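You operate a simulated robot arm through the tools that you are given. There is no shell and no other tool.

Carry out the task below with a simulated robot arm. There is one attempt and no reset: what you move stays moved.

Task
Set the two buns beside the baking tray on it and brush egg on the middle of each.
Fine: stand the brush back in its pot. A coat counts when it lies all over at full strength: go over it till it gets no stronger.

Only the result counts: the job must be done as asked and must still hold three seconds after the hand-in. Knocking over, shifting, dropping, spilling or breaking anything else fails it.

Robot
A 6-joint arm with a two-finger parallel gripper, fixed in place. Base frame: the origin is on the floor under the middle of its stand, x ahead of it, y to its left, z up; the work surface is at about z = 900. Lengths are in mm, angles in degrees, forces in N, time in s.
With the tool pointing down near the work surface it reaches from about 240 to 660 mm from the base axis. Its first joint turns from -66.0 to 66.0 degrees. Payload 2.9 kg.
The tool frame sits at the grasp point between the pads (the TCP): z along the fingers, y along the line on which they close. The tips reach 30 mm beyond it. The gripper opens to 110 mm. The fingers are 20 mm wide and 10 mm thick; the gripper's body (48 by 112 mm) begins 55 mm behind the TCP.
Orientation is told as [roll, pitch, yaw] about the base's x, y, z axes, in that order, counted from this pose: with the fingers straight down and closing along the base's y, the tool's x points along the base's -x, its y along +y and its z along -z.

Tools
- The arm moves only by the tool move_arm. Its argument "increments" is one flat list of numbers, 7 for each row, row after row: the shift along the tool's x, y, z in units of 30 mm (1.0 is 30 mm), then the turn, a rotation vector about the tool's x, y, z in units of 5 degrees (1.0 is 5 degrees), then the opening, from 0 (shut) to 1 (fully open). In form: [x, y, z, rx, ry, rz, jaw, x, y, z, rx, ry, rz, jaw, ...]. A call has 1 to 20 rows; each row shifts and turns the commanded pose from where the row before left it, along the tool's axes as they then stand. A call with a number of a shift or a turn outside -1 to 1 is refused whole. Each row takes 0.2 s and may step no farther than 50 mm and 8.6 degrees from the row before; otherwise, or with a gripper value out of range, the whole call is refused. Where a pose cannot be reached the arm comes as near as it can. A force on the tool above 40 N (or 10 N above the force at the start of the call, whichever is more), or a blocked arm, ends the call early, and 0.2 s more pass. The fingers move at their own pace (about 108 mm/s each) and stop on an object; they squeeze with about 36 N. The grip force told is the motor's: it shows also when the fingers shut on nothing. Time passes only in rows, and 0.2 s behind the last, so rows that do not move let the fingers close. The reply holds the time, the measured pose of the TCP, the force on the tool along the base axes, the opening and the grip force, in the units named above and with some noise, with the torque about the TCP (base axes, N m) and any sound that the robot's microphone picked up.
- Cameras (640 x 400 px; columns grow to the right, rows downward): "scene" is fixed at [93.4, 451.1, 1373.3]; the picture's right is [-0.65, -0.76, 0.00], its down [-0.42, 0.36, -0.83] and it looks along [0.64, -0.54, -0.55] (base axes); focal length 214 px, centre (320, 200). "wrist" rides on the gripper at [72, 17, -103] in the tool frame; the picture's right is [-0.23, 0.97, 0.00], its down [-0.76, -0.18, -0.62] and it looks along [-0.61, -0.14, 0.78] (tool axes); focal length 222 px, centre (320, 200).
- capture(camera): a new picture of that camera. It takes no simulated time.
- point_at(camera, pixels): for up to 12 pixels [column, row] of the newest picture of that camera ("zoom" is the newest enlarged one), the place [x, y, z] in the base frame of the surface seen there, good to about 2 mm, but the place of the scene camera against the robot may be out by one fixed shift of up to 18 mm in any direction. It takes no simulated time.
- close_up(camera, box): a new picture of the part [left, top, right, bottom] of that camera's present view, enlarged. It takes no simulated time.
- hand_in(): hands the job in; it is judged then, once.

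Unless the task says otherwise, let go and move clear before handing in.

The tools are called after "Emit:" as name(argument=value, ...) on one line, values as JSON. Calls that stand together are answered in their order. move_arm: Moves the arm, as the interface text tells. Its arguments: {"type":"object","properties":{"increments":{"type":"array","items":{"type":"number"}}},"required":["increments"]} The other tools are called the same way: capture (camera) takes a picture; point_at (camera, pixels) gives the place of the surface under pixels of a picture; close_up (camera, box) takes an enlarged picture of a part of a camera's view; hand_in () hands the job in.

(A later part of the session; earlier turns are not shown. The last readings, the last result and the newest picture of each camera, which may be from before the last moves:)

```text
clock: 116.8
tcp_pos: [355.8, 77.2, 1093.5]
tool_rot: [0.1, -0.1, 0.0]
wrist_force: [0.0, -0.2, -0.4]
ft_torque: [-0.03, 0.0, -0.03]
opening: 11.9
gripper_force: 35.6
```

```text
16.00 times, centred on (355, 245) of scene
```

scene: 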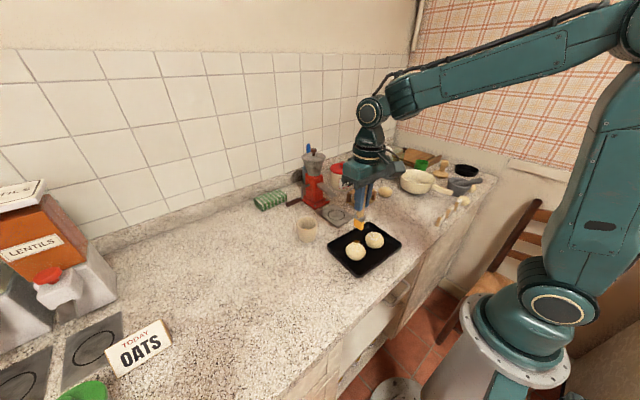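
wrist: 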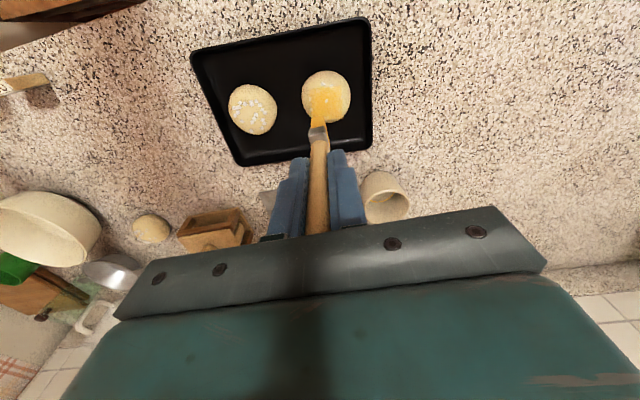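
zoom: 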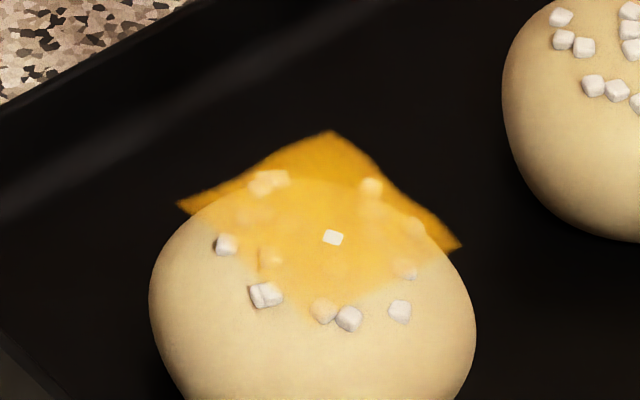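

The coat's +y edge and corners (wrist zoom 425,100 and 432,342) look fainter than the middle. Turning the brush 90° would put its wide side along y, so I'll rotate and stroke along x to cover those edges.

Emit:
move_arm(increments=[0, 0, 0, 0, 0, -1, 0.05, 0, 0, 0, 0, 0, -1, 0.05, 0, 0, 0, 0, 0, -1, 0.05, 0, 0, 0, 0, 0, -1, 0.05, 0, 0, 0, 0, 0, -1, 0.05, 0, 0, 0, 0, 0, -1, 0.05, 0, 0, 0, 0, 0, -1, 0.05, 0, 0, 0, 0, 0, -1, 0.05, 0, 0, 0, 0, 0, -1, 0.05, 0, 0, 0, 0, 0, -1, 0.05, 0, 0, 0, 0, 0, -1, 0.05, 0, 0, 0, 0, 0, -1, 0.05, 0, 0, 0, 0, 0, -1, 0.05, 0, 0, 0, 0, 0, -1, 0.05, 0, 0, 0, 0, 0, -1, 0.05, 0, 0, 0, 0, 0, -1, 0.05, 0, 0, 0, 0, 0, -1, 0.05, 0, 0, 0, 0, 0, -1, 0.05])

Emit:
capture(camera="wrist")

Emit:
close_up(camera="wrist", box=[270, 40, 390, 150])

Emit:
close_up(camera="scene", box=[330, 210, 400, 275])

```text
clock: 120.6
tcp_pos: [356.9, 78.6, 1093.0]
tool_rot: [0.0, 0.1, 90.0]
wrist_force: [-1.1, 0.7, 0.4]
ft_torque: [0.0, 0.03, 0.01]
opening: 12.0
gripper_force: 36.0
```

```text
taken
```

wrist: 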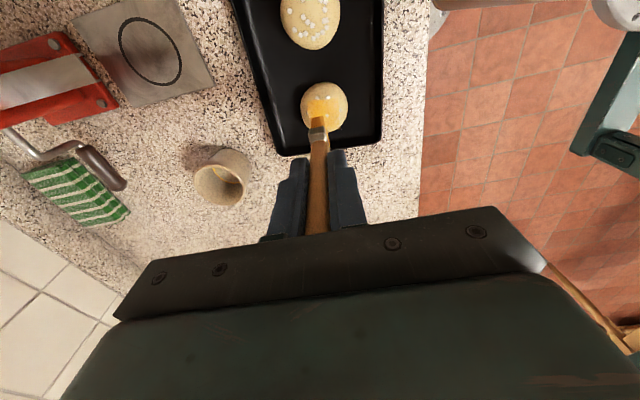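

```text
3.64 times, centred on (330, 95) of wrist
```

zoom: 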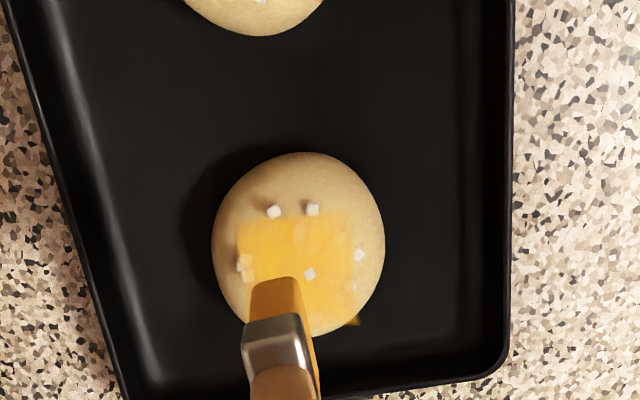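

```text
6.15 times, centred on (365, 242) of scene
```

zoom: 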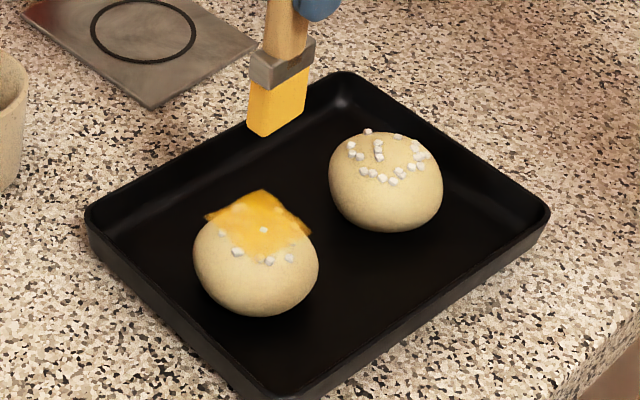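

Bun 1's coat is centred at about (353,88) now. With the brush's wide side along y, I'll stroke from +x to -x with it shifted 5 mm toward +y.

Emit:
move_arm(increments=[-0.48, -0.35, 0, 0, 0, 0, 0.05, 0, 0, 0.8, 0, 0, 0, 0.05, 0, 0, 0.8, 0, 0, 0, 0.05, 0, 0, 0.4, 0, 0, 0, 0.05, 0, 0.16, 0, 0, 0, 0, 0.05, 0, 0.16, 0, 0, 0, 0, 0.05, 0, 0.16, 0, 0, 0, 0, 0.05, 0, 0.16, 0, 0, 0, 0, 0.05, 0, 0.16, 0, 0, 0, 0, 0.05, 0, 0.16, 0, 0, 0, 0, 0.05, 0, 0.16, 0, 0, 0, 0, 0.05, 0, 0, -0.2, 0, 0, 0, 0.05, 0, 0, 0, 0, 0, 0, 0.05])

Emit:
close_up(camera="wrist", box=[270, 75, 370, 155])

Emit:
close_up(camera="scene", box=[340, 225, 380, 265])

```text
clock: 123.4
tcp_pos: [334.2, 91.1, 1039.6]
tool_rot: [-0.1, 0.0, 90.0]
wrist_force: [0.3, 0.5, -0.4]
ft_torque: [-0.03, -0.01, -0.01]
opening: 11.9
gripper_force: 36.0
```

```text
5.00 times, centred on (320, 115) of wrist
```

zoom: 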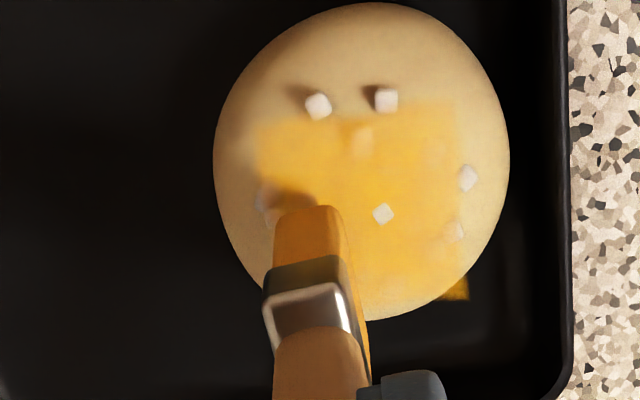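

```text
10.00 times, centred on (360, 245) of scene
```

zoom: 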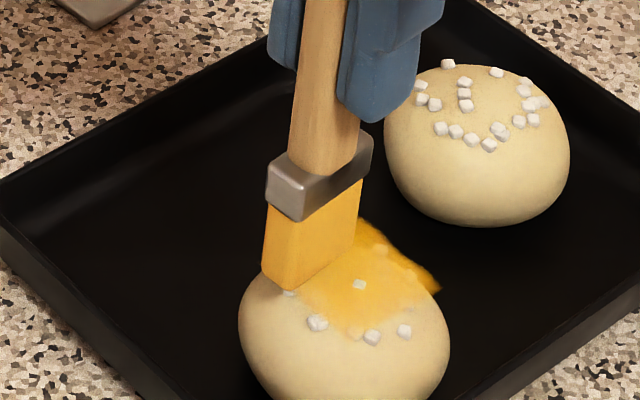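

Emit:
move_arm(increments=[0.1, 0.8, 0, 0, 0, 0, 0.05, 0, 0, 0.2, 0, 0, 0, 0.05, 0, -0.16, 0, 0, 0, 0, 0.05, 0, -0.16, 0, 0, 0, 0, 0.05, 0, -0.16, 0, 0, 0, 0, 0.05, 0, -0.16, 0, 0, 0, 0, 0.05, 0, -0.16, 0, 0, 0, 0, 0.05, 0, -0.16, 0, 0, 0, 0, 0.05, 0, -0.16, 0, 0, 0, 0, 0.05, 0, -0.16, 0, 0, 0, 0, 0.05, 0, -0.16, 0, 0, 0, 0, 0.05, 0, -0.16, 0, 0, 0, 0, 0.05, 0, 0, -0.2, 0, 0, 0, 0.05, 0, 0, 0, 0, 0, 0, 0.05])

Emit:
close_up(camera="wrist", box=[270, 75, 370, 155])

Emit:
close_up(camera="scene", box=[340, 225, 380, 265])

```text
clock: 126.4
tcp_pos: [358.0, 88.5, 1039.8]
tool_rot: [0.0, 0.0, 89.9]
wrist_force: [0.5, 0.3, 0.0]
ft_torque: [-0.01, 0.03, 0.0]
opening: 12.2
gripper_force: 36.7
```

```text
5.00 times, centred on (320, 115) of wrist
```

zoom: 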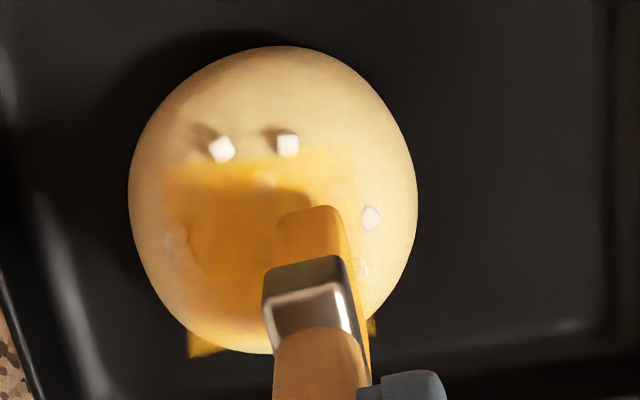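

```text
10.00 times, centred on (360, 245) of scene
```

zoom: 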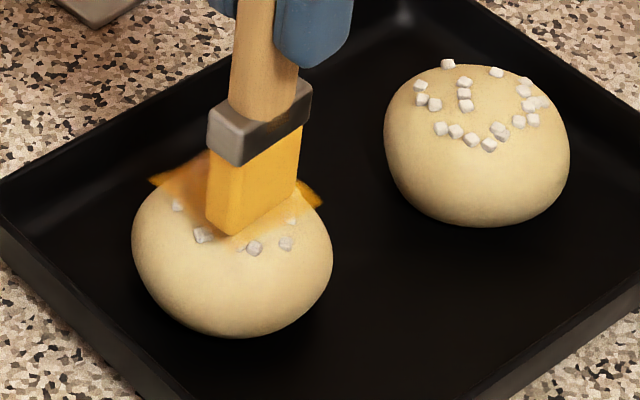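

Emit:
move_arm(increments=[0.25, -0.79, 0, 0, 0, 0, 0.05, 0, 0, 0.2, 0, 0, 0, 0.05, 0, 0.16, 0, 0, 0, 0, 0.05, 0, 0.16, 0, 0, 0, 0, 0.05, 0, 0.16, 0, 0, 0, 0, 0.05, 0, 0.16, 0, 0, 0, 0, 0.05, 0, 0.16, 0, 0, 0, 0, 0.05, 0, 0.16, 0, 0, 0, 0, 0.05, 0, 0.16, 0, 0, 0, 0, 0.05, 0, 0.16, 0, 0, 0, 0, 0.05, 0, 0, -0.2, 0, 0, 0, 0.05, 0, 0, 0, 0, 0, 0, 0.05])

Emit:
close_up(camera="wrist", box=[270, 75, 370, 155])

Emit:
close_up(camera="scene", box=[340, 225, 380, 265])

```text
clock: 129.0
tcp_pos: [344.4, 81.5, 1038.5]
tool_rot: [0.0, 0.0, 90.0]
wrist_force: [-0.5, -0.3, -0.1]
ft_torque: [-0.01, 0.01, -0.01]
opening: 12.0
gripper_force: 35.8
```

```text
5.00 times, centred on (320, 115) of wrist
```

zoom: 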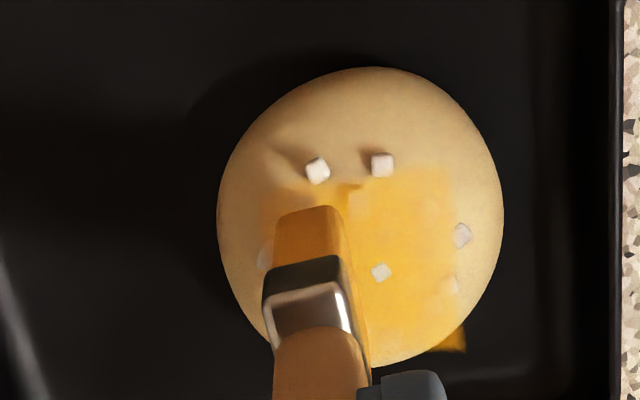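

```text
10.00 times, centred on (360, 245) of scene
```

zoom: 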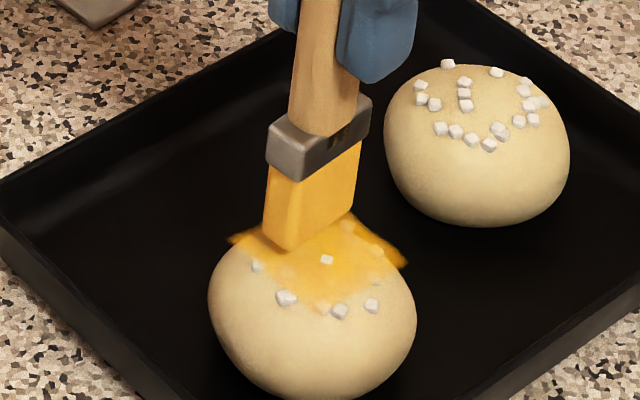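

Emit:
move_arm(increments=[-0.03, 0.66, 0, 0, 0, 0, 0.05, 0, 0, 0.2, 0, 0, 0, 0.05, 0, -0.16, 0, 0, 0, 0, 0.05, 0, -0.16, 0, 0, 0, 0, 0.05, 0, -0.16, 0, 0, 0, 0, 0.05, 0, -0.16, 0, 0, 0, 0, 0.05, 0, -0.16, 0, 0, 0, 0, 0.05, 0, -0.16, 0, 0, 0, 0, 0.05, 0, -0.16, 0, 0, 0, 0, 0.05, 0, 0, -0.4, 0, 0, 0, 0.05, 0, 0, -0.8, 0, 0, 0, 0.05, 0, 0, -0.8, 0, 0, 0, 0.05, 0, 0, 0, 0, 0, 0, 0.05])

Emit:
capture(camera="wrist")

Emit:
close_up(camera="wrist", box=[280, 60, 370, 150])

Emit:
close_up(camera="scene", box=[340, 225, 380, 265])

```text
clock: 131.8
tcp_pos: [357.2, 82.5, 1091.9]
tool_rot: [0.1, 0.0, 90.0]
wrist_force: [0.0, 0.2, -0.3]
ft_torque: [0.01, 0.03, 0.01]
opening: 11.9
gripper_force: 35.7
```

```text
taken
```

wrist: 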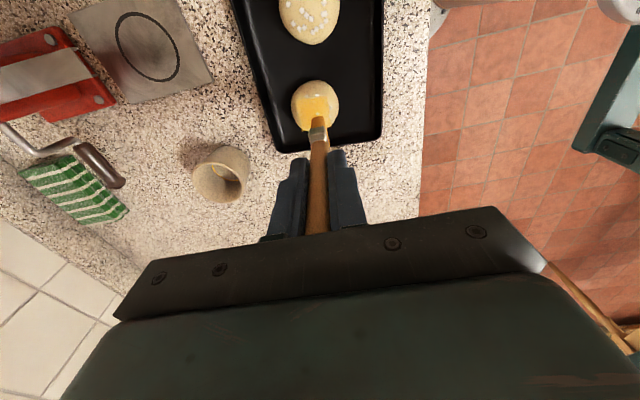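

```text
4.44 times, centred on (325, 105) of wrist
```

zoom: 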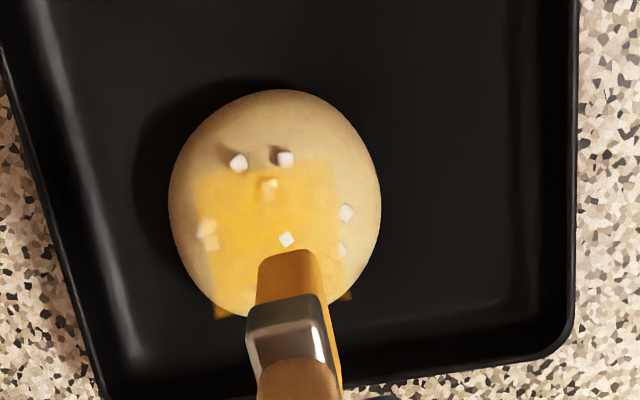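

```text
10.00 times, centred on (360, 245) of scene
```

zoom: 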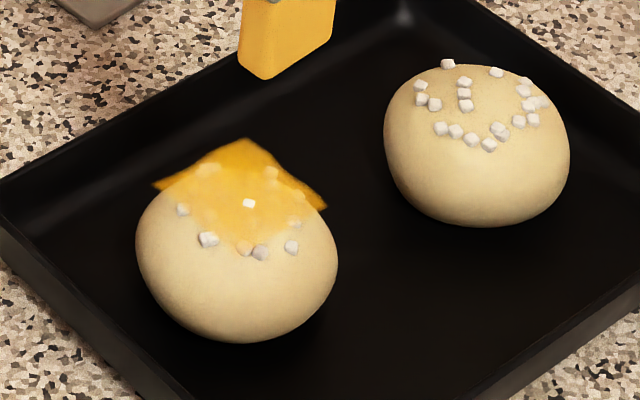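

Bun 1's coat is now dense over the whole square. I'll move on to bun 2 and measure it.

Emit:
move_arm(increments=[0.96, 0.133, 0, 0, 0, 0, 0.05, 0.96, 0.133, 0, 0, 0, 0, 0.05, 0.96, 0.133, 0, 0, 0, 0, 0.05, 0, 0, 0, 0, 0, 0, 0.05])

Emit:
capture(camera="wrist")

Emit:
close_up(camera="wrist", box=[270, 60, 390, 200])

Emit:
close_up(camera="scene", box=[340, 225, 380, 265])

```text
clock: 132.8
tcp_pos: [344.4, -3.7, 1093.4]
tool_rot: [0.0, 0.0, 90.0]
wrist_force: [0.2, -0.1, 0.3]
ft_torque: [-0.02, 0.01, 0.02]
opening: 12.0
gripper_force: 36.0
```

```text
taken
```

wrist: 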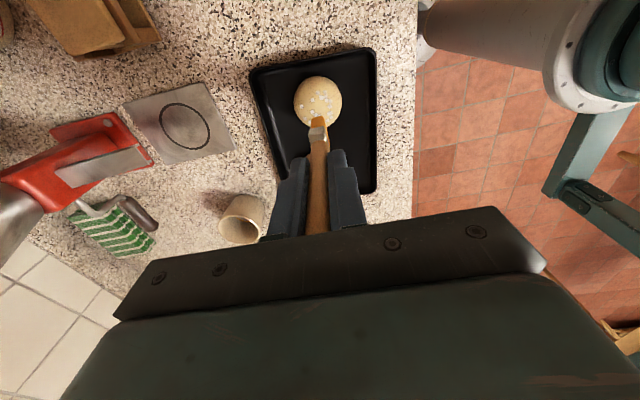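

```text
2.86 times, centred on (330, 130) of wrist
```

zoom: 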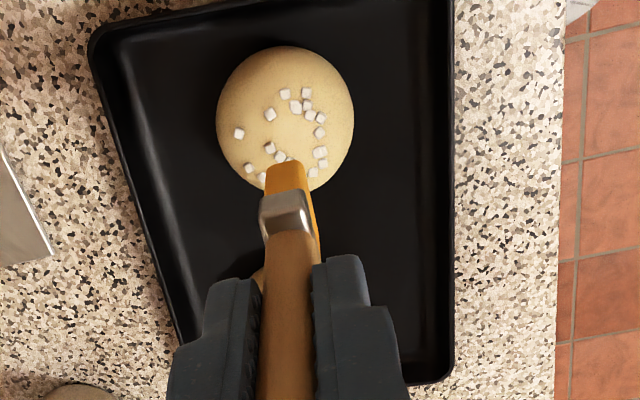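

```text
10.00 times, centred on (360, 245) of scene
```

zoom: 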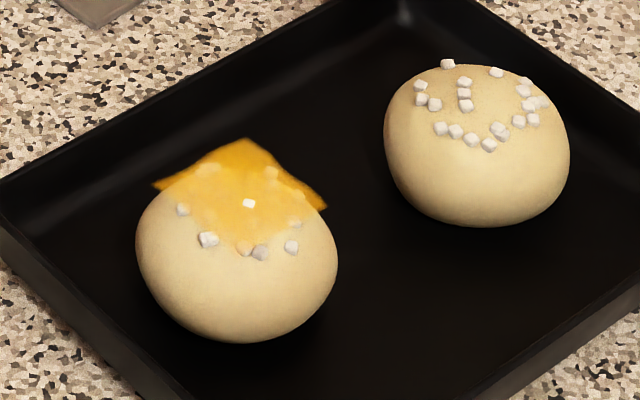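

Bun 2's centre is about (346,-1). I'll lower onto it carefully and check the contact height first.

Emit:
move_arm(increments=[-0.09, -0.05, 0.8, 0, 0, 0, 0.05, 0, 0, 0.8, 0, 0, 0, 0.05, 0, 0, 0.35, 0, 0, 0, 0.05, 0, 0, 0, 0, 0, 0, 0.05])

```text
clock: 133.8
tcp_pos: [345.1, -0.9, 1033.9]
tool_rot: [-0.1, 0.0, 89.9]
wrist_force: [1.2, 0.3, 0.5]
ft_torque: [0.02, 0.0, -0.03]
opening: 12.1
gripper_force: 35.6
```

Emit:
move_arm(increments=[0, 0, 0.03, 0, 0, 0, 0.05, 0, 0, 0, 0, 0, 0, 0.05])

```text
clock: 134.4
tcp_pos: [346.2, -0.5, 1032.0]
tool_rot: [-0.1, -0.1, 90.0]
wrist_force: [-0.1, 0.3, 3.0]
ft_torque: [0.0, 0.03, 0.01]
opening: 11.9
gripper_force: 35.8
```

Contact at 3 N, the same height as bun 1. I'll start the x-direction strokes here, shifted 5 mm toward +y.

Emit:
move_arm(increments=[0, 0, -0.2, 0, 0, 0, 0.05, -0.167, -0.43, 0, 0, 0, 0, 0.05, 0, 0, 0.21, 0, 0, 0, 0.05, 0, 0.16, 0, 0, 0, 0, 0.05, 0, 0.16, 0, 0, 0, 0, 0.05, 0, 0.16, 0, 0, 0, 0, 0.05, 0, 0.16, 0, 0, 0, 0, 0.05, 0, 0.16, 0, 0, 0, 0, 0.05, 0, 0.16, 0, 0, 0, 0, 0.05, 0, 0, -0.2, 0, 0, 0, 0.05, 0, 0, 0, 0, 0, 0, 0.05])

Emit:
close_up(camera="wrist", box=[270, 75, 370, 155])

Emit:
close_up(camera="scene", box=[345, 220, 395, 265])

```text
clock: 136.8
tcp_pos: [329.9, 2.9, 1038.9]
tool_rot: [0.0, 0.0, 90.1]
wrist_force: [0.2, 0.1, -0.3]
ft_torque: [0.03, 0.03, -0.01]
opening: 11.7
gripper_force: 36.2
```

```text
5.00 times, centred on (320, 115) of wrist
```

zoom: 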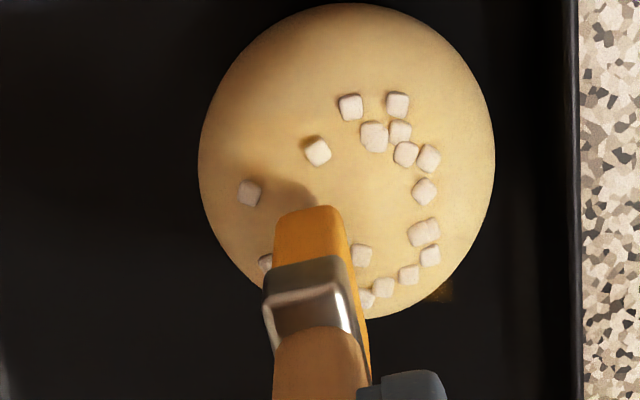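

```text
8.89 times, centred on (370, 242) of scene
```

zoom: 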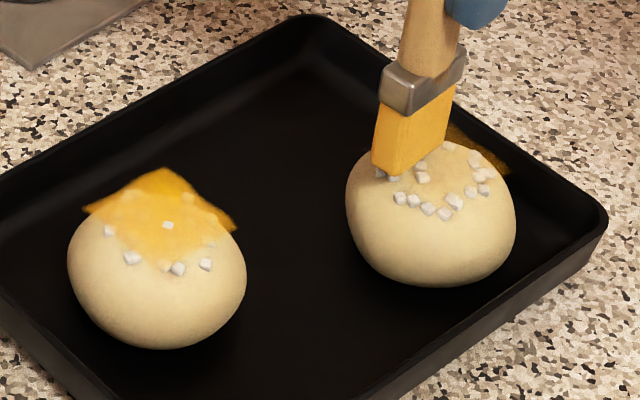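

A faint film corner has appeared on bun 2 too (scene zoom 470,150), so the coat is starting. The bun slid to about (322,-7); next a +x stroke shifted toward its -y side.

Emit:
move_arm(increments=[0.5, 0.7, 0, 0, 0, 0, 0.05, 0, 0, 0.2, 0, 0, 0, 0.05, 0, -0.16, 0, 0, 0, 0, 0.05, 0, -0.16, 0, 0, 0, 0, 0.05, 0, -0.16, 0, 0, 0, 0, 0.05, 0, -0.16, 0, 0, 0, 0, 0.05, 0, -0.16, 0, 0, 0, 0, 0.05, 0, -0.16, 0, 0, 0, 0, 0.05, 0, -0.16, 0, 0, 0, 0, 0.05, 0, -0.16, 0, 0, 0, 0, 0.05, 0, -0.16, 0, 0, 0, 0, 0.05, 0, 0, -0.2, 0, 0, 0, 0.05, 0, 0, 0, 0, 0, 0, 0.05])

Emit:
close_up(camera="wrist", box=[270, 75, 370, 155])

Emit:
close_up(camera="scene", box=[345, 220, 395, 265])

```text
clock: 139.6
tcp_pos: [351.8, -11.1, 1039.9]
tool_rot: [-0.1, 0.0, 90.0]
wrist_force: [0.6, -0.6, -0.7]
ft_torque: [0.01, 0.01, 0.03]
opening: 12.2
gripper_force: 35.9
```

```text
5.00 times, centred on (320, 115) of wrist
```

zoom: 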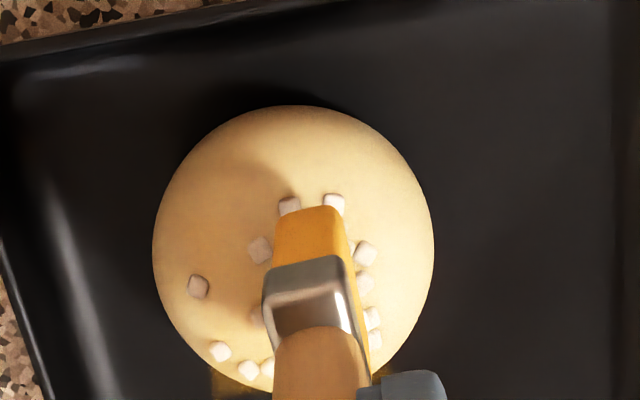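

```text
8.89 times, centred on (370, 242) of scene
```

zoom: 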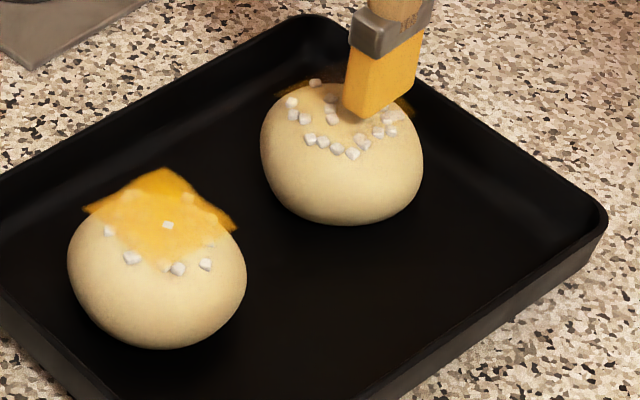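

Emit:
move_arm(increments=[-0.22, -0.75, 0, 0, 0, 0, 0.05, 0, 0, 0.2, 0, 0, 0, 0.05, 0, 0.16, 0, 0, 0, 0, 0.05, 0, 0.16, 0, 0, 0, 0, 0.05, 0, 0.16, 0, 0, 0, 0, 0.05, 0, 0.16, 0, 0, 0, 0, 0.05, 0, 0.16, 0, 0, 0, 0, 0.05, 0, 0.16, 0, 0, 0, 0, 0.05, 0, 0.16, 0, 0, 0, 0, 0.05, 0, 0, -0.2, 0, 0, 0, 0.05, 0, 0, 0, 0, 0, 0, 0.05])

Emit:
close_up(camera="wrist", box=[270, 75, 370, 155])

Emit:
close_up(camera="scene", box=[345, 220, 395, 265])

```text
clock: 142.0
tcp_pos: [341.0, -4.4, 1038.4]
tool_rot: [0.0, -0.1, 90.0]
wrist_force: [-0.6, 0.0, -0.4]
ft_torque: [0.01, 0.01, 0.01]
opening: 12.2
gripper_force: 35.4
```

```text
5.00 times, centred on (320, 115) of wrist
```

zoom: 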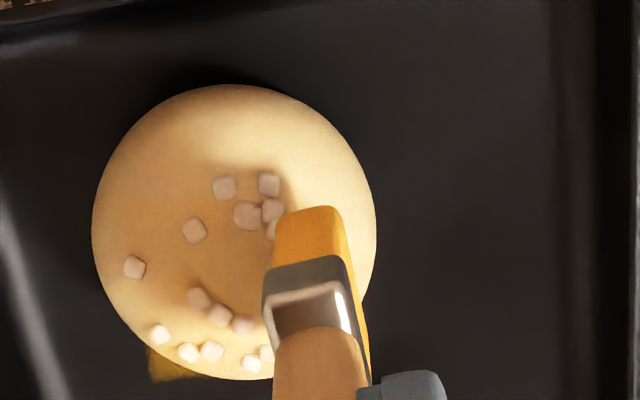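

```text
8.89 times, centred on (370, 242) of scene
```

zoom: 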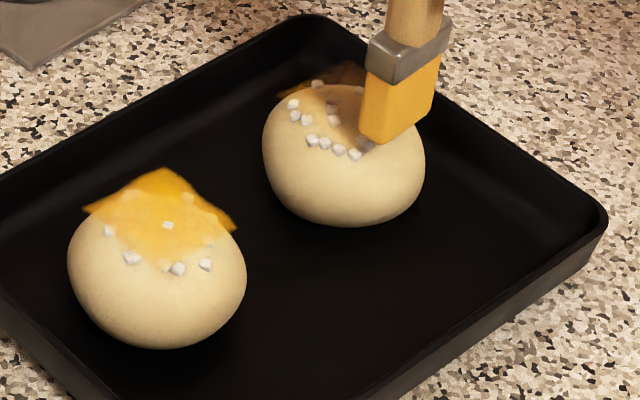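

Emit:
move_arm(increments=[-0.3, -0.2, 0, 0, 0, 0, 0.05, 0, 0, 0.215, 0, 0, 0, 0.05, 0, -0.16, 0, 0, 0, 0, 0.05, 0, -0.16, 0, 0, 0, 0, 0.05, 0, -0.16, 0, 0, 0, 0, 0.05, 0, -0.16, 0, 0, 0, 0, 0.05, 0, -0.16, 0, 0, 0, 0, 0.05, 0, -0.16, 0, 0, 0, 0, 0.05, 0, 0, -0.2, 0, 0, 0, 0.05, 0, 0, 0, 0, 0, 0, 0.05])

Emit:
close_up(camera="wrist", box=[270, 75, 370, 155])

Emit:
close_up(camera="scene", box=[345, 220, 395, 265])

```text
clock: 144.2
tcp_pos: [376.5, 4.7, 1038.3]
tool_rot: [0.0, 0.0, 90.0]
wrist_force: [0.1, 1.0, -0.1]
ft_torque: [0.01, -0.01, -0.02]
opening: 12.2
gripper_force: 36.1
```

```text
5.00 times, centred on (320, 115) of wrist
```

zoom: 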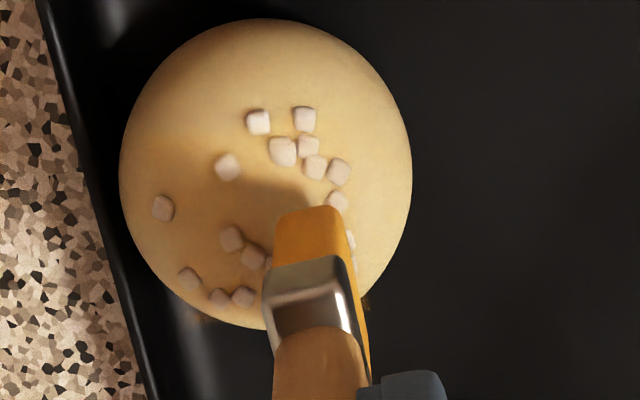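

```text
8.89 times, centred on (370, 242) of scene
```

zoom: 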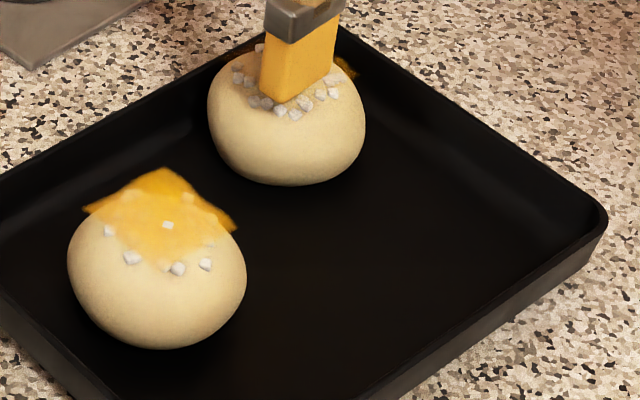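

Emit:
move_arm(increments=[0.4, -0.4, 0, 0, 0, 0, 0.05, 0, 0, 0.2, 0, 0, 0, 0.05, 0, 0.16, 0, 0, 0, 0, 0.05, 0, 0.16, 0, 0, 0, 0, 0.05, 0, 0.16, 0, 0, 0, 0, 0.05, 0, 0.16, 0, 0, 0, 0, 0.05, 0, 0.16, 0, 0, 0, 0, 0.05, 0, 0.16, 0, 0, 0, 0, 0.05, 0, 0.16, 0, 0, 0, 0, 0.05, 0, 0.16, 0, 0, 0, 0, 0.05, 0, 0, -0.2, 0, 0, 0, 0.05, 0, 0, 0, 0, 0, 0, 0.05])

Emit:
close_up(camera="wrist", box=[270, 75, 370, 155])

Emit:
close_up(camera="scene", box=[345, 220, 395, 265])

```text
clock: 146.8
tcp_pos: [349.4, -7.9, 1038.1]
tool_rot: [0.0, 0.0, 89.9]
wrist_force: [-0.1, -0.2, 0.0]
ft_torque: [0.04, -0.03, -0.02]
opening: 12.3
gripper_force: 36.5
```

```text
5.00 times, centred on (320, 115) of wrist
```

zoom: 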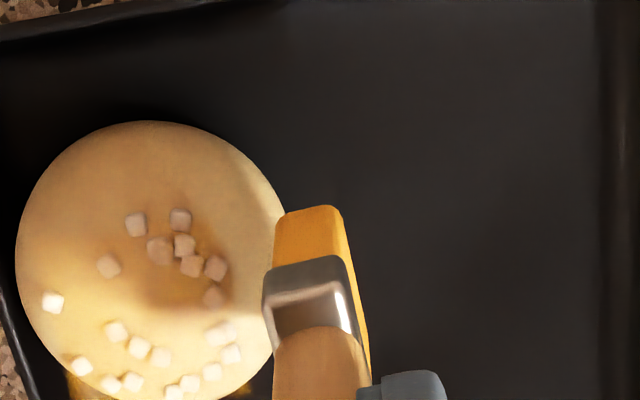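

```text
8.89 times, centred on (370, 242) of scene
```

zoom: 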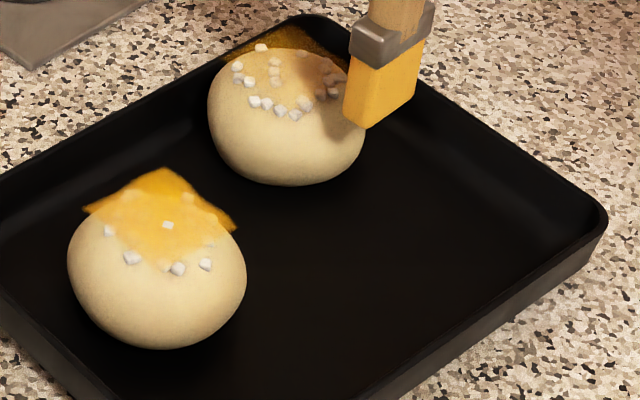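

Emit:
capture(camera="wrist")

Emit:
point_at(camera="wrist", pixels=[[286, 128], [262, 128], [311, 124], [286, 102], [286, 115], [300, 120], [270, 120], [259, 130]])

```text
taken
```

wrist: 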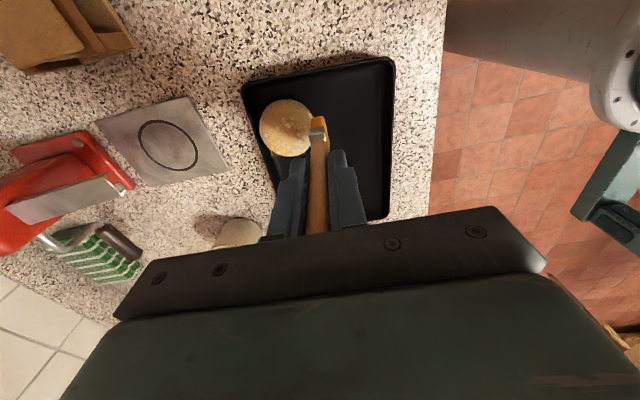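

```text
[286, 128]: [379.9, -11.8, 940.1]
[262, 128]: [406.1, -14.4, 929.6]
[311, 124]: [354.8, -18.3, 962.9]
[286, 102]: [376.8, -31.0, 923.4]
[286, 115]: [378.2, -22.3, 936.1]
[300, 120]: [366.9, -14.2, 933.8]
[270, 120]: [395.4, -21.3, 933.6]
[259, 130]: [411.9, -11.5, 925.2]
```

Bun 2 now rests against the tray's +x wall at about (384,-4), so strokes slide over it. I'll stroke back and forth along x there.

Emit:
move_arm(increments=[-0.3, -0.66, 0, 0, 0, 0, 0.05, 0, 0, 0.2, 0, 0, 0, 0.05, 0, -0.16, 0, 0, 0, 0, 0.05, 0, -0.16, 0, 0, 0, 0, 0.05, 0, -0.16, 0, 0, 0, 0, 0.05, 0, -0.16, 0, 0, 0, 0, 0.05, 0, -0.16, 0, 0, 0, 0, 0.05, 0, -0.16, 0, 0, 0, 0, 0.05, 0, 0.16, 0, 0, 0, 0, 0.05, 0, 0.16, 0, 0, 0, 0, 0.05, 0, 0.16, 0, 0, 0, 0, 0.05, 0, 0.16, 0, 0, 0, 0, 0.05, 0, 0.16, 0, 0, 0, 0, 0.05, 0, 0.16, 0, 0, 0, 0, 0.05, 0, 0, -0.2, 0, 0, 0, 0.05, 0, 0, 0, 0, 0, 0, 0.05])

Emit:
capture(camera="wrist")

Emit:
close_up(camera="wrist", box=[250, 75, 350, 155])

Emit:
close_up(camera="scene", box=[345, 220, 395, 265])

```text
clock: 150.2
tcp_pos: [369.5, 1.7, 1038.9]
tool_rot: [0.0, 0.0, 90.0]
wrist_force: [0.1, 1.0, 0.4]
ft_torque: [0.03, 0.06, 0.0]
opening: 12.1
gripper_force: 35.9
```

```text
taken
```

wrist: 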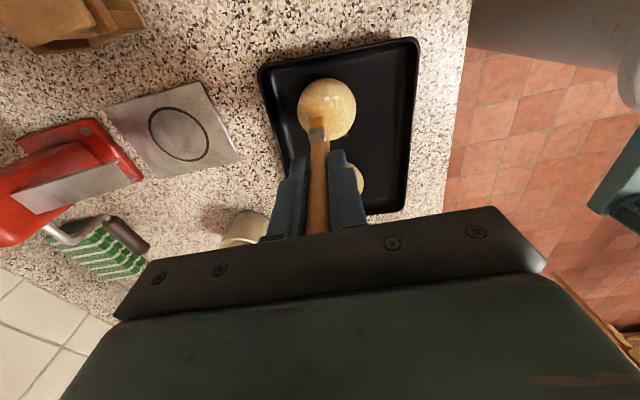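

```text
5.00 times, centred on (300, 115) of wrist
```

zoom: 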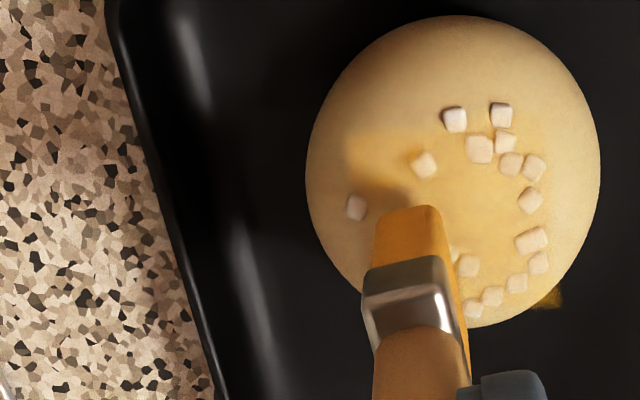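

```text
8.89 times, centred on (370, 242) of scene
```

zoom: 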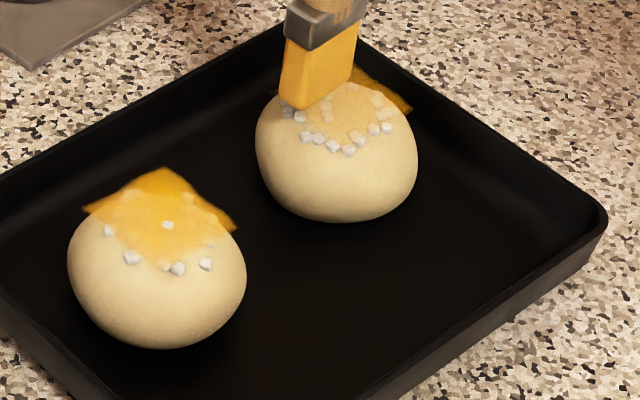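

Emit:
move_arm(increments=[0.39, 0.72, 0, 0, 0, 0, 0.05, 0, 0, 0.2, 0, 0, 0, 0.05, 0, -0.16, 0, 0, 0, 0, 0.05, 0, -0.16, 0, 0, 0, 0, 0.05, 0, -0.16, 0, 0, 0, 0, 0.05, 0, -0.16, 0, 0, 0, 0, 0.05, 0, -0.16, 0, 0, 0, 0, 0.05, 0, -0.16, 0, 0, 0, 0, 0.05, 0, -0.16, 0, 0, 0, 0, 0.05, 0, -0.16, 0, 0, 0, 0, 0.05, 0, -0.16, 0, 0, 0, 0, 0.05, 0, 0, -0.2, 0, 0, 0, 0.05, 0, 0, 0, 0, 0, 0, 0.05])

Emit:
close_up(camera="wrist", box=[260, 75, 360, 155])

Emit:
close_up(camera="scene", box=[345, 220, 395, 265])

```text
clock: 153.0
tcp_pos: [391.5, -9.7, 1038.8]
tool_rot: [0.0, 0.0, 90.0]
wrist_force: [0.5, 0.4, 0.3]
ft_torque: [-0.01, -0.01, 0.01]
opening: 12.0
gripper_force: 36.3
```

```text
5.00 times, centred on (310, 115) of wrist
```

zoom: 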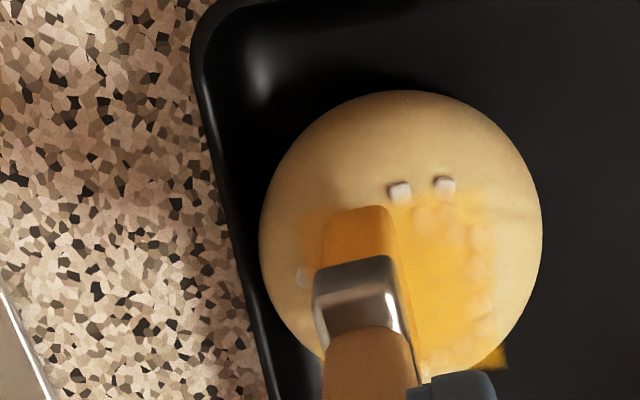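

```text
8.89 times, centred on (370, 242) of scene
```

zoom: 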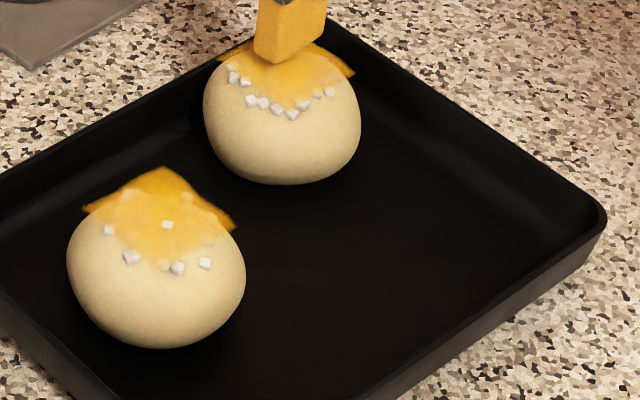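

Bun 2's coat turned strong yellow after that pass. I'll go over it again from the other direction and on its other side.

Emit:
move_arm(increments=[-0.49, -0.2, 0, 0, 0, 0, 0.05, 0, 0, 0.2, 0, 0, 0, 0.05, 0, 0.16, 0, 0, 0, 0, 0.05, 0, 0.16, 0, 0, 0, 0, 0.05, 0, 0.16, 0, 0, 0, 0, 0.05, 0, 0.16, 0, 0, 0, 0, 0.05, 0, 0.16, 0, 0, 0, 0, 0.05, 0, 0.16, 0, 0, 0, 0, 0.05, 0, 0.16, 0, 0, 0, 0, 0.05, 0, 0.16, 0, 0, 0, 0, 0.05, 0, 0, -0.4, 0, 0, 0, 0.05, 0, 0, -0.8, 0, 0, 0, 0.05, 0, 0, -0.8, 0, 0, 0, 0.05, 0, 0, 0, 0, 0, 0, 0.05])

Emit:
capture(camera="wrist")

Emit:
close_up(camera="wrist", box=[260, 60, 370, 160])

Emit:
close_up(camera="scene", box=[345, 220, 395, 265])

```text
clock: 156.0
tcp_pos: [358.7, 4.3, 1092.5]
tool_rot: [0.0, 0.0, 90.0]
wrist_force: [0.5, -0.1, -0.4]
ft_torque: [-0.02, -0.03, -0.03]
opening: 12.1
gripper_force: 35.8
```

```text
taken
```

wrist: 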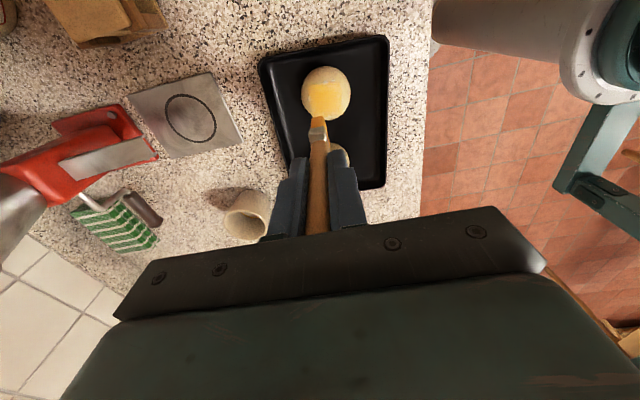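

```text
4.00 times, centred on (315, 110) of wrist
```

zoom: 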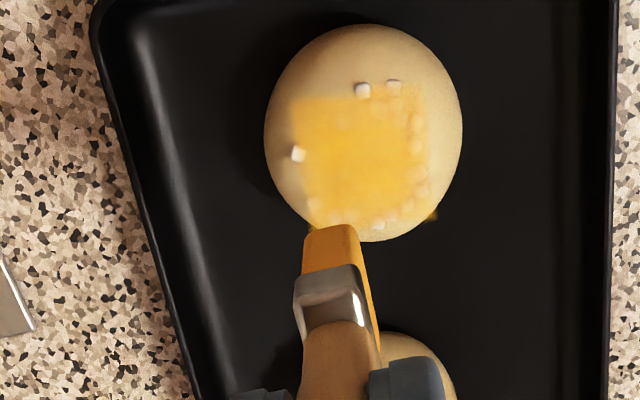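

```text
8.89 times, centred on (370, 242) of scene
```

zoom: 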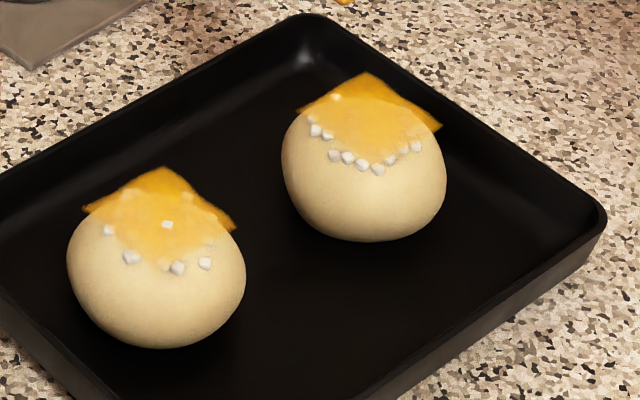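

Emit:
close_up(camera="scene", box=[363, 222, 385, 242])

Emit:
close_up(camera="scene", box=[341, 235, 363, 255])

Emit:
close_up(camera="wrist", box=[298, 60, 352, 122])

```text
16.00 times, centred on (374, 232) of scene
```

zoom: 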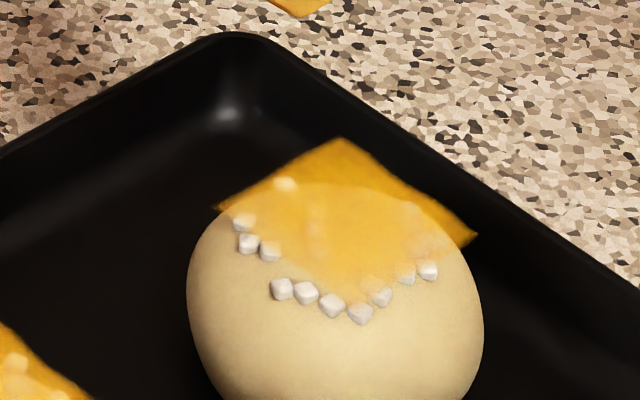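

```text
16.00 times, centred on (352, 245) of scene
```

zoom: 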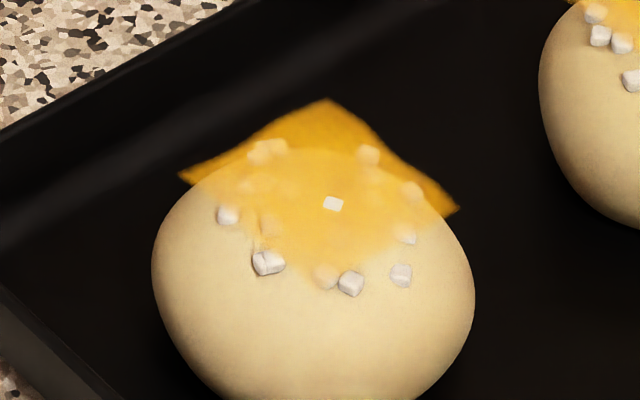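

```text
6.45 times, centred on (325, 91) of wrist
```

zoom: 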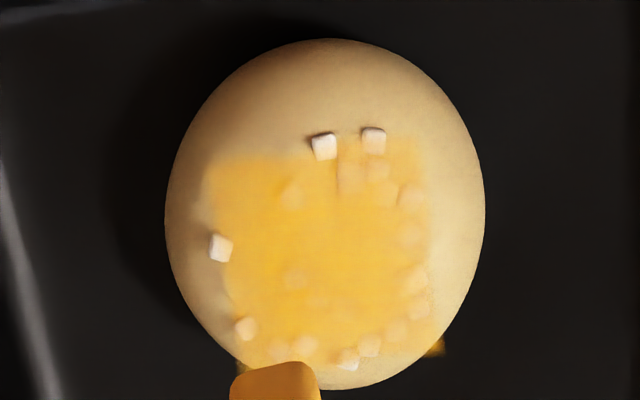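

Both coats now look alike and strong. I'll turn the brush back to yaw 0 and go over bun 2 along y as well, so every edge gets the full number of passes.

Emit:
move_arm(increments=[0, 0, 0, 0, 0, 1, 0.05, 0, 0, 0, 0, 0, 1, 0.05, 0, 0, 0, 0, 0, 1, 0.05, 0, 0, 0, 0, 0, 1, 0.05, 0, 0, 0, 0, 0, 1, 0.05, 0, 0, 0, 0, 0, 1, 0.05, 0, 0, 0, 0, 0, 1, 0.05, 0, 0, 0, 0, 0, 1, 0.05, 0, 0, 0, 0, 0, 1, 0.05, 0, 0, 0, 0, 0, 1, 0.05, 0, 0, 0, 0, 0, 1, 0.05, 0, 0, 0, 0, 0, 1, 0.05, 0, 0, 0, 0, 0, 1, 0.05, 0, 0, 0, 0, 0, 1, 0.05, 0, 0, 0, 0, 0, 1, 0.05, 0, 0, 0, 0, 0, 1, 0.05, 0, 0, 0, 0, 0, 1, 0.05, 0, 0, 0, 0, 0, 1, 0.05])

Emit:
capture(camera="wrist")

Emit:
close_up(camera="wrist", box=[270, 60, 420, 165])

```text
clock: 159.8
tcp_pos: [358.4, 4.3, 1092.7]
tool_rot: [0.0, 0.1, -0.1]
wrist_force: [0.4, 0.4, 0.1]
ft_torque: [-0.01, 0.03, 0.0]
opening: 12.1
gripper_force: 35.6
```

```text
taken
```

wrist: 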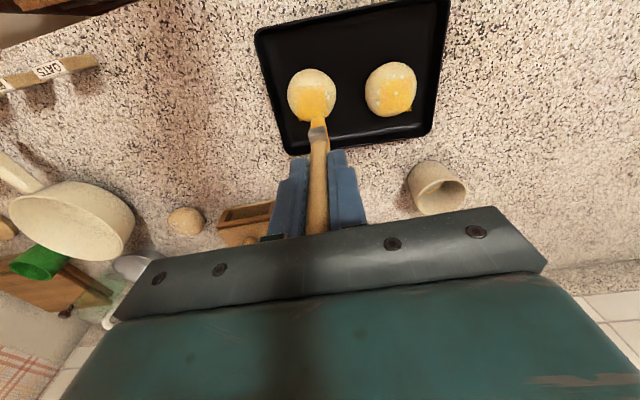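

```text
3.81 times, centred on (345, 112) of wrist
```

zoom: 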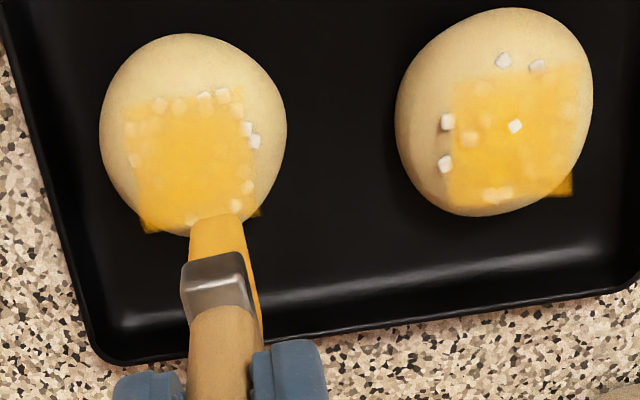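

Bun 2's coat is centred at about (352,-3). Now y-strokes over it, first shifted toward the robot.

Emit:
move_arm(increments=[0.42, 0.22, 0.8, 0, 0, 0, 0.05, 0, 0, 0.8, 0, 0, 0, 0.05, 0, 0, 0.4, 0, 0, 0, 0.05, 0, -0.16, 0, 0, 0, 0, 0.05, 0, -0.16, 0, 0, 0, 0, 0.05, 0, -0.16, 0, 0, 0, 0, 0.05, 0, -0.16, 0, 0, 0, 0, 0.05, 0, -0.16, 0, 0, 0, 0, 0.05, 0, -0.16, 0, 0, 0, 0, 0.05, 0, -0.16, 0, 0, 0, 0, 0.05, 0, 0, -0.2, 0, 0, 0, 0.05, 0, 0, 0, 0, 0, 0, 0.05])

Emit:
close_up(camera="wrist", box=[270, 75, 370, 155])

Emit:
close_up(camera="scene", box=[345, 220, 395, 265])

```text
clock: 162.4
tcp_pos: [346.8, -22.3, 1038.7]
tool_rot: [0.0, 0.0, -0.1]
wrist_force: [0.0, -0.1, -0.6]
ft_torque: [-0.04, 0.02, 0.01]
opening: 12.0
gripper_force: 36.4
```

```text
5.00 times, centred on (320, 115) of wrist
```

zoom: 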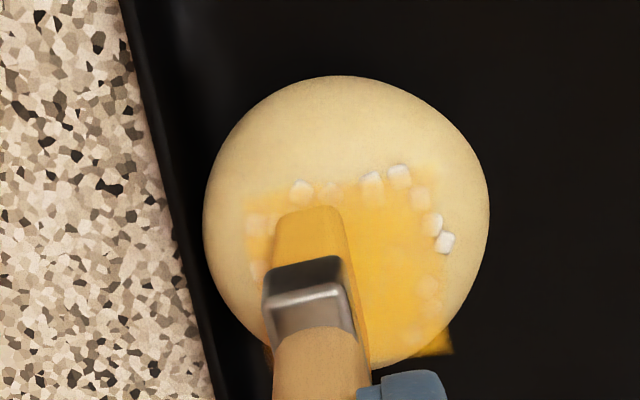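

```text
8.89 times, centred on (370, 242) of scene
```

zoom: 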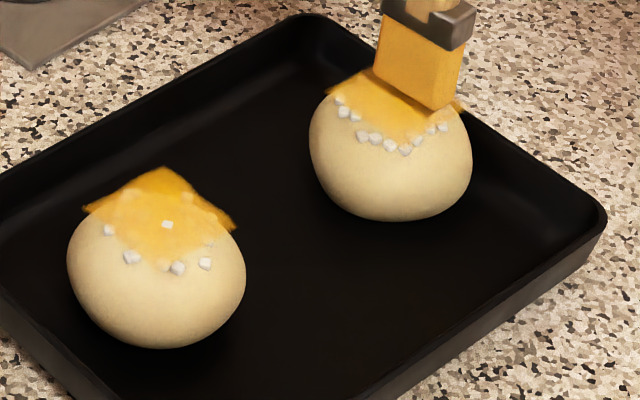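

Emit:
move_arm(increments=[0, -0.31, 0, 0, 0, 0, 0.05, 0, 0, 0.2, 0, 0, 0, 0.05, 0, 0.16, 0, 0, 0, 0, 0.05, 0, 0.16, 0, 0, 0, 0, 0.05, 0, 0.16, 0, 0, 0, 0, 0.05, 0, 0.16, 0, 0, 0, 0, 0.05, 0, 0.16, 0, 0, 0, 0, 0.05, 0, 0.16, 0, 0, 0, 0, 0.05, 0, 0.16, 0, 0, 0, 0, 0.05, 0, 0.16, 0, 0, 0, 0, 0.05, 0, 0, -0.2, 0, 0, 0, 0.05, 0, 0, 0, 0, 0, 0, 0.05])

Emit:
close_up(camera="wrist", box=[270, 75, 370, 155])

Emit:
close_up(camera="scene", box=[345, 220, 395, 265])

```text
clock: 165.0
tcp_pos: [347.2, 6.9, 1039.8]
tool_rot: [0.0, 0.0, 0.0]
wrist_force: [0.4, 0.7, -0.1]
ft_torque: [-0.01, 0.0, -0.01]
opening: 12.2
gripper_force: 35.7
```

```text
5.00 times, centred on (320, 115) of wrist
```

zoom: 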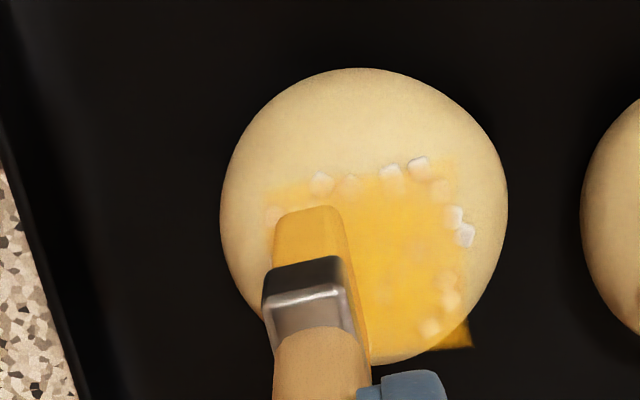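

```text
8.89 times, centred on (370, 242) of scene
```

zoom: 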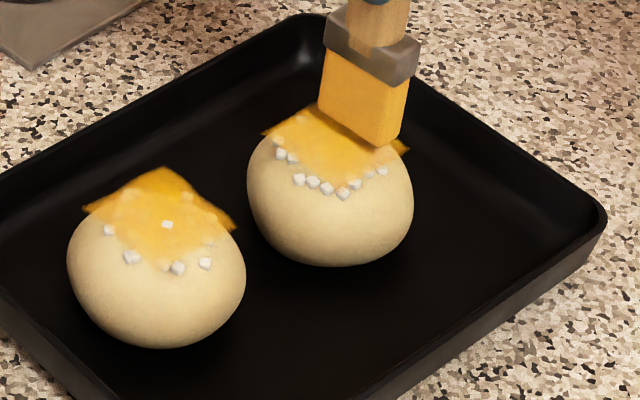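

Emit:
move_arm(increments=[-0.41, 0.69, 0, 0, 0, 0, 0.05, 0, 0, 0.2, 0, 0, 0, 0.05, 0, -0.16, 0, 0, 0, 0, 0.05, 0, -0.16, 0, 0, 0, 0, 0.05, 0, -0.16, 0, 0, 0, 0, 0.05, 0, -0.16, 0, 0, 0, 0, 0.05, 0, -0.16, 0, 0, 0, 0, 0.05, 0, -0.16, 0, 0, 0, 0, 0.05, 0, -0.16, 0, 0, 0, 0, 0.05, 0, -0.16, 0, 0, 0, 0, 0.05, 0, 0, -0.2, 0, 0, 0, 0.05, 0, 0, 0, 0, 0, 0, 0.05])

Emit:
close_up(camera="wrist", box=[270, 75, 370, 155])

Emit:
close_up(camera="scene", box=[345, 220, 395, 265])

```text
clock: 167.6
tcp_pos: [358.3, -10.8, 1039.0]
tool_rot: [0.0, 0.0, 0.0]
wrist_force: [-0.2, 0.3, 0.2]
ft_torque: [-0.02, -0.03, 0.0]
opening: 12.3
gripper_force: 36.0
```

```text
5.00 times, centred on (320, 115) of wrist
```

zoom: 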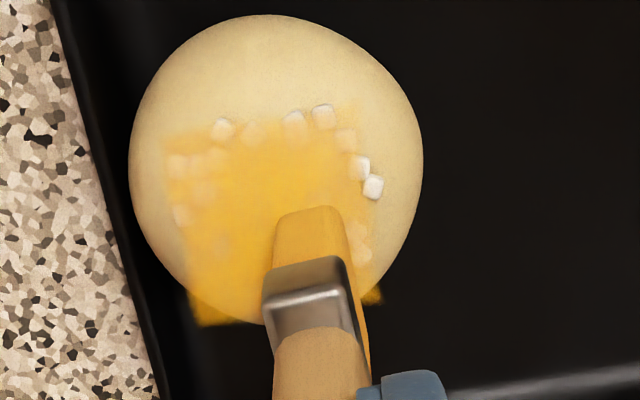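

```text
8.89 times, centred on (370, 242) of scene
```

zoom: 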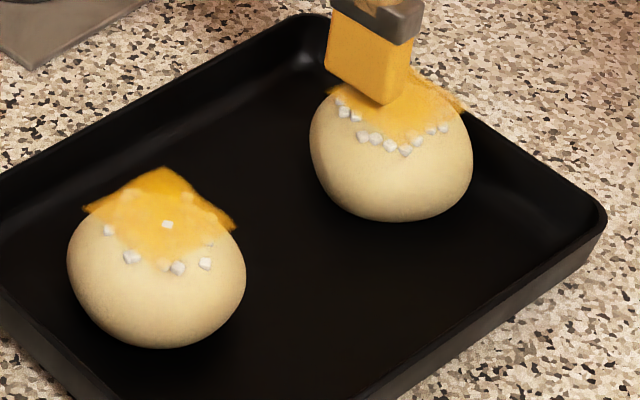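

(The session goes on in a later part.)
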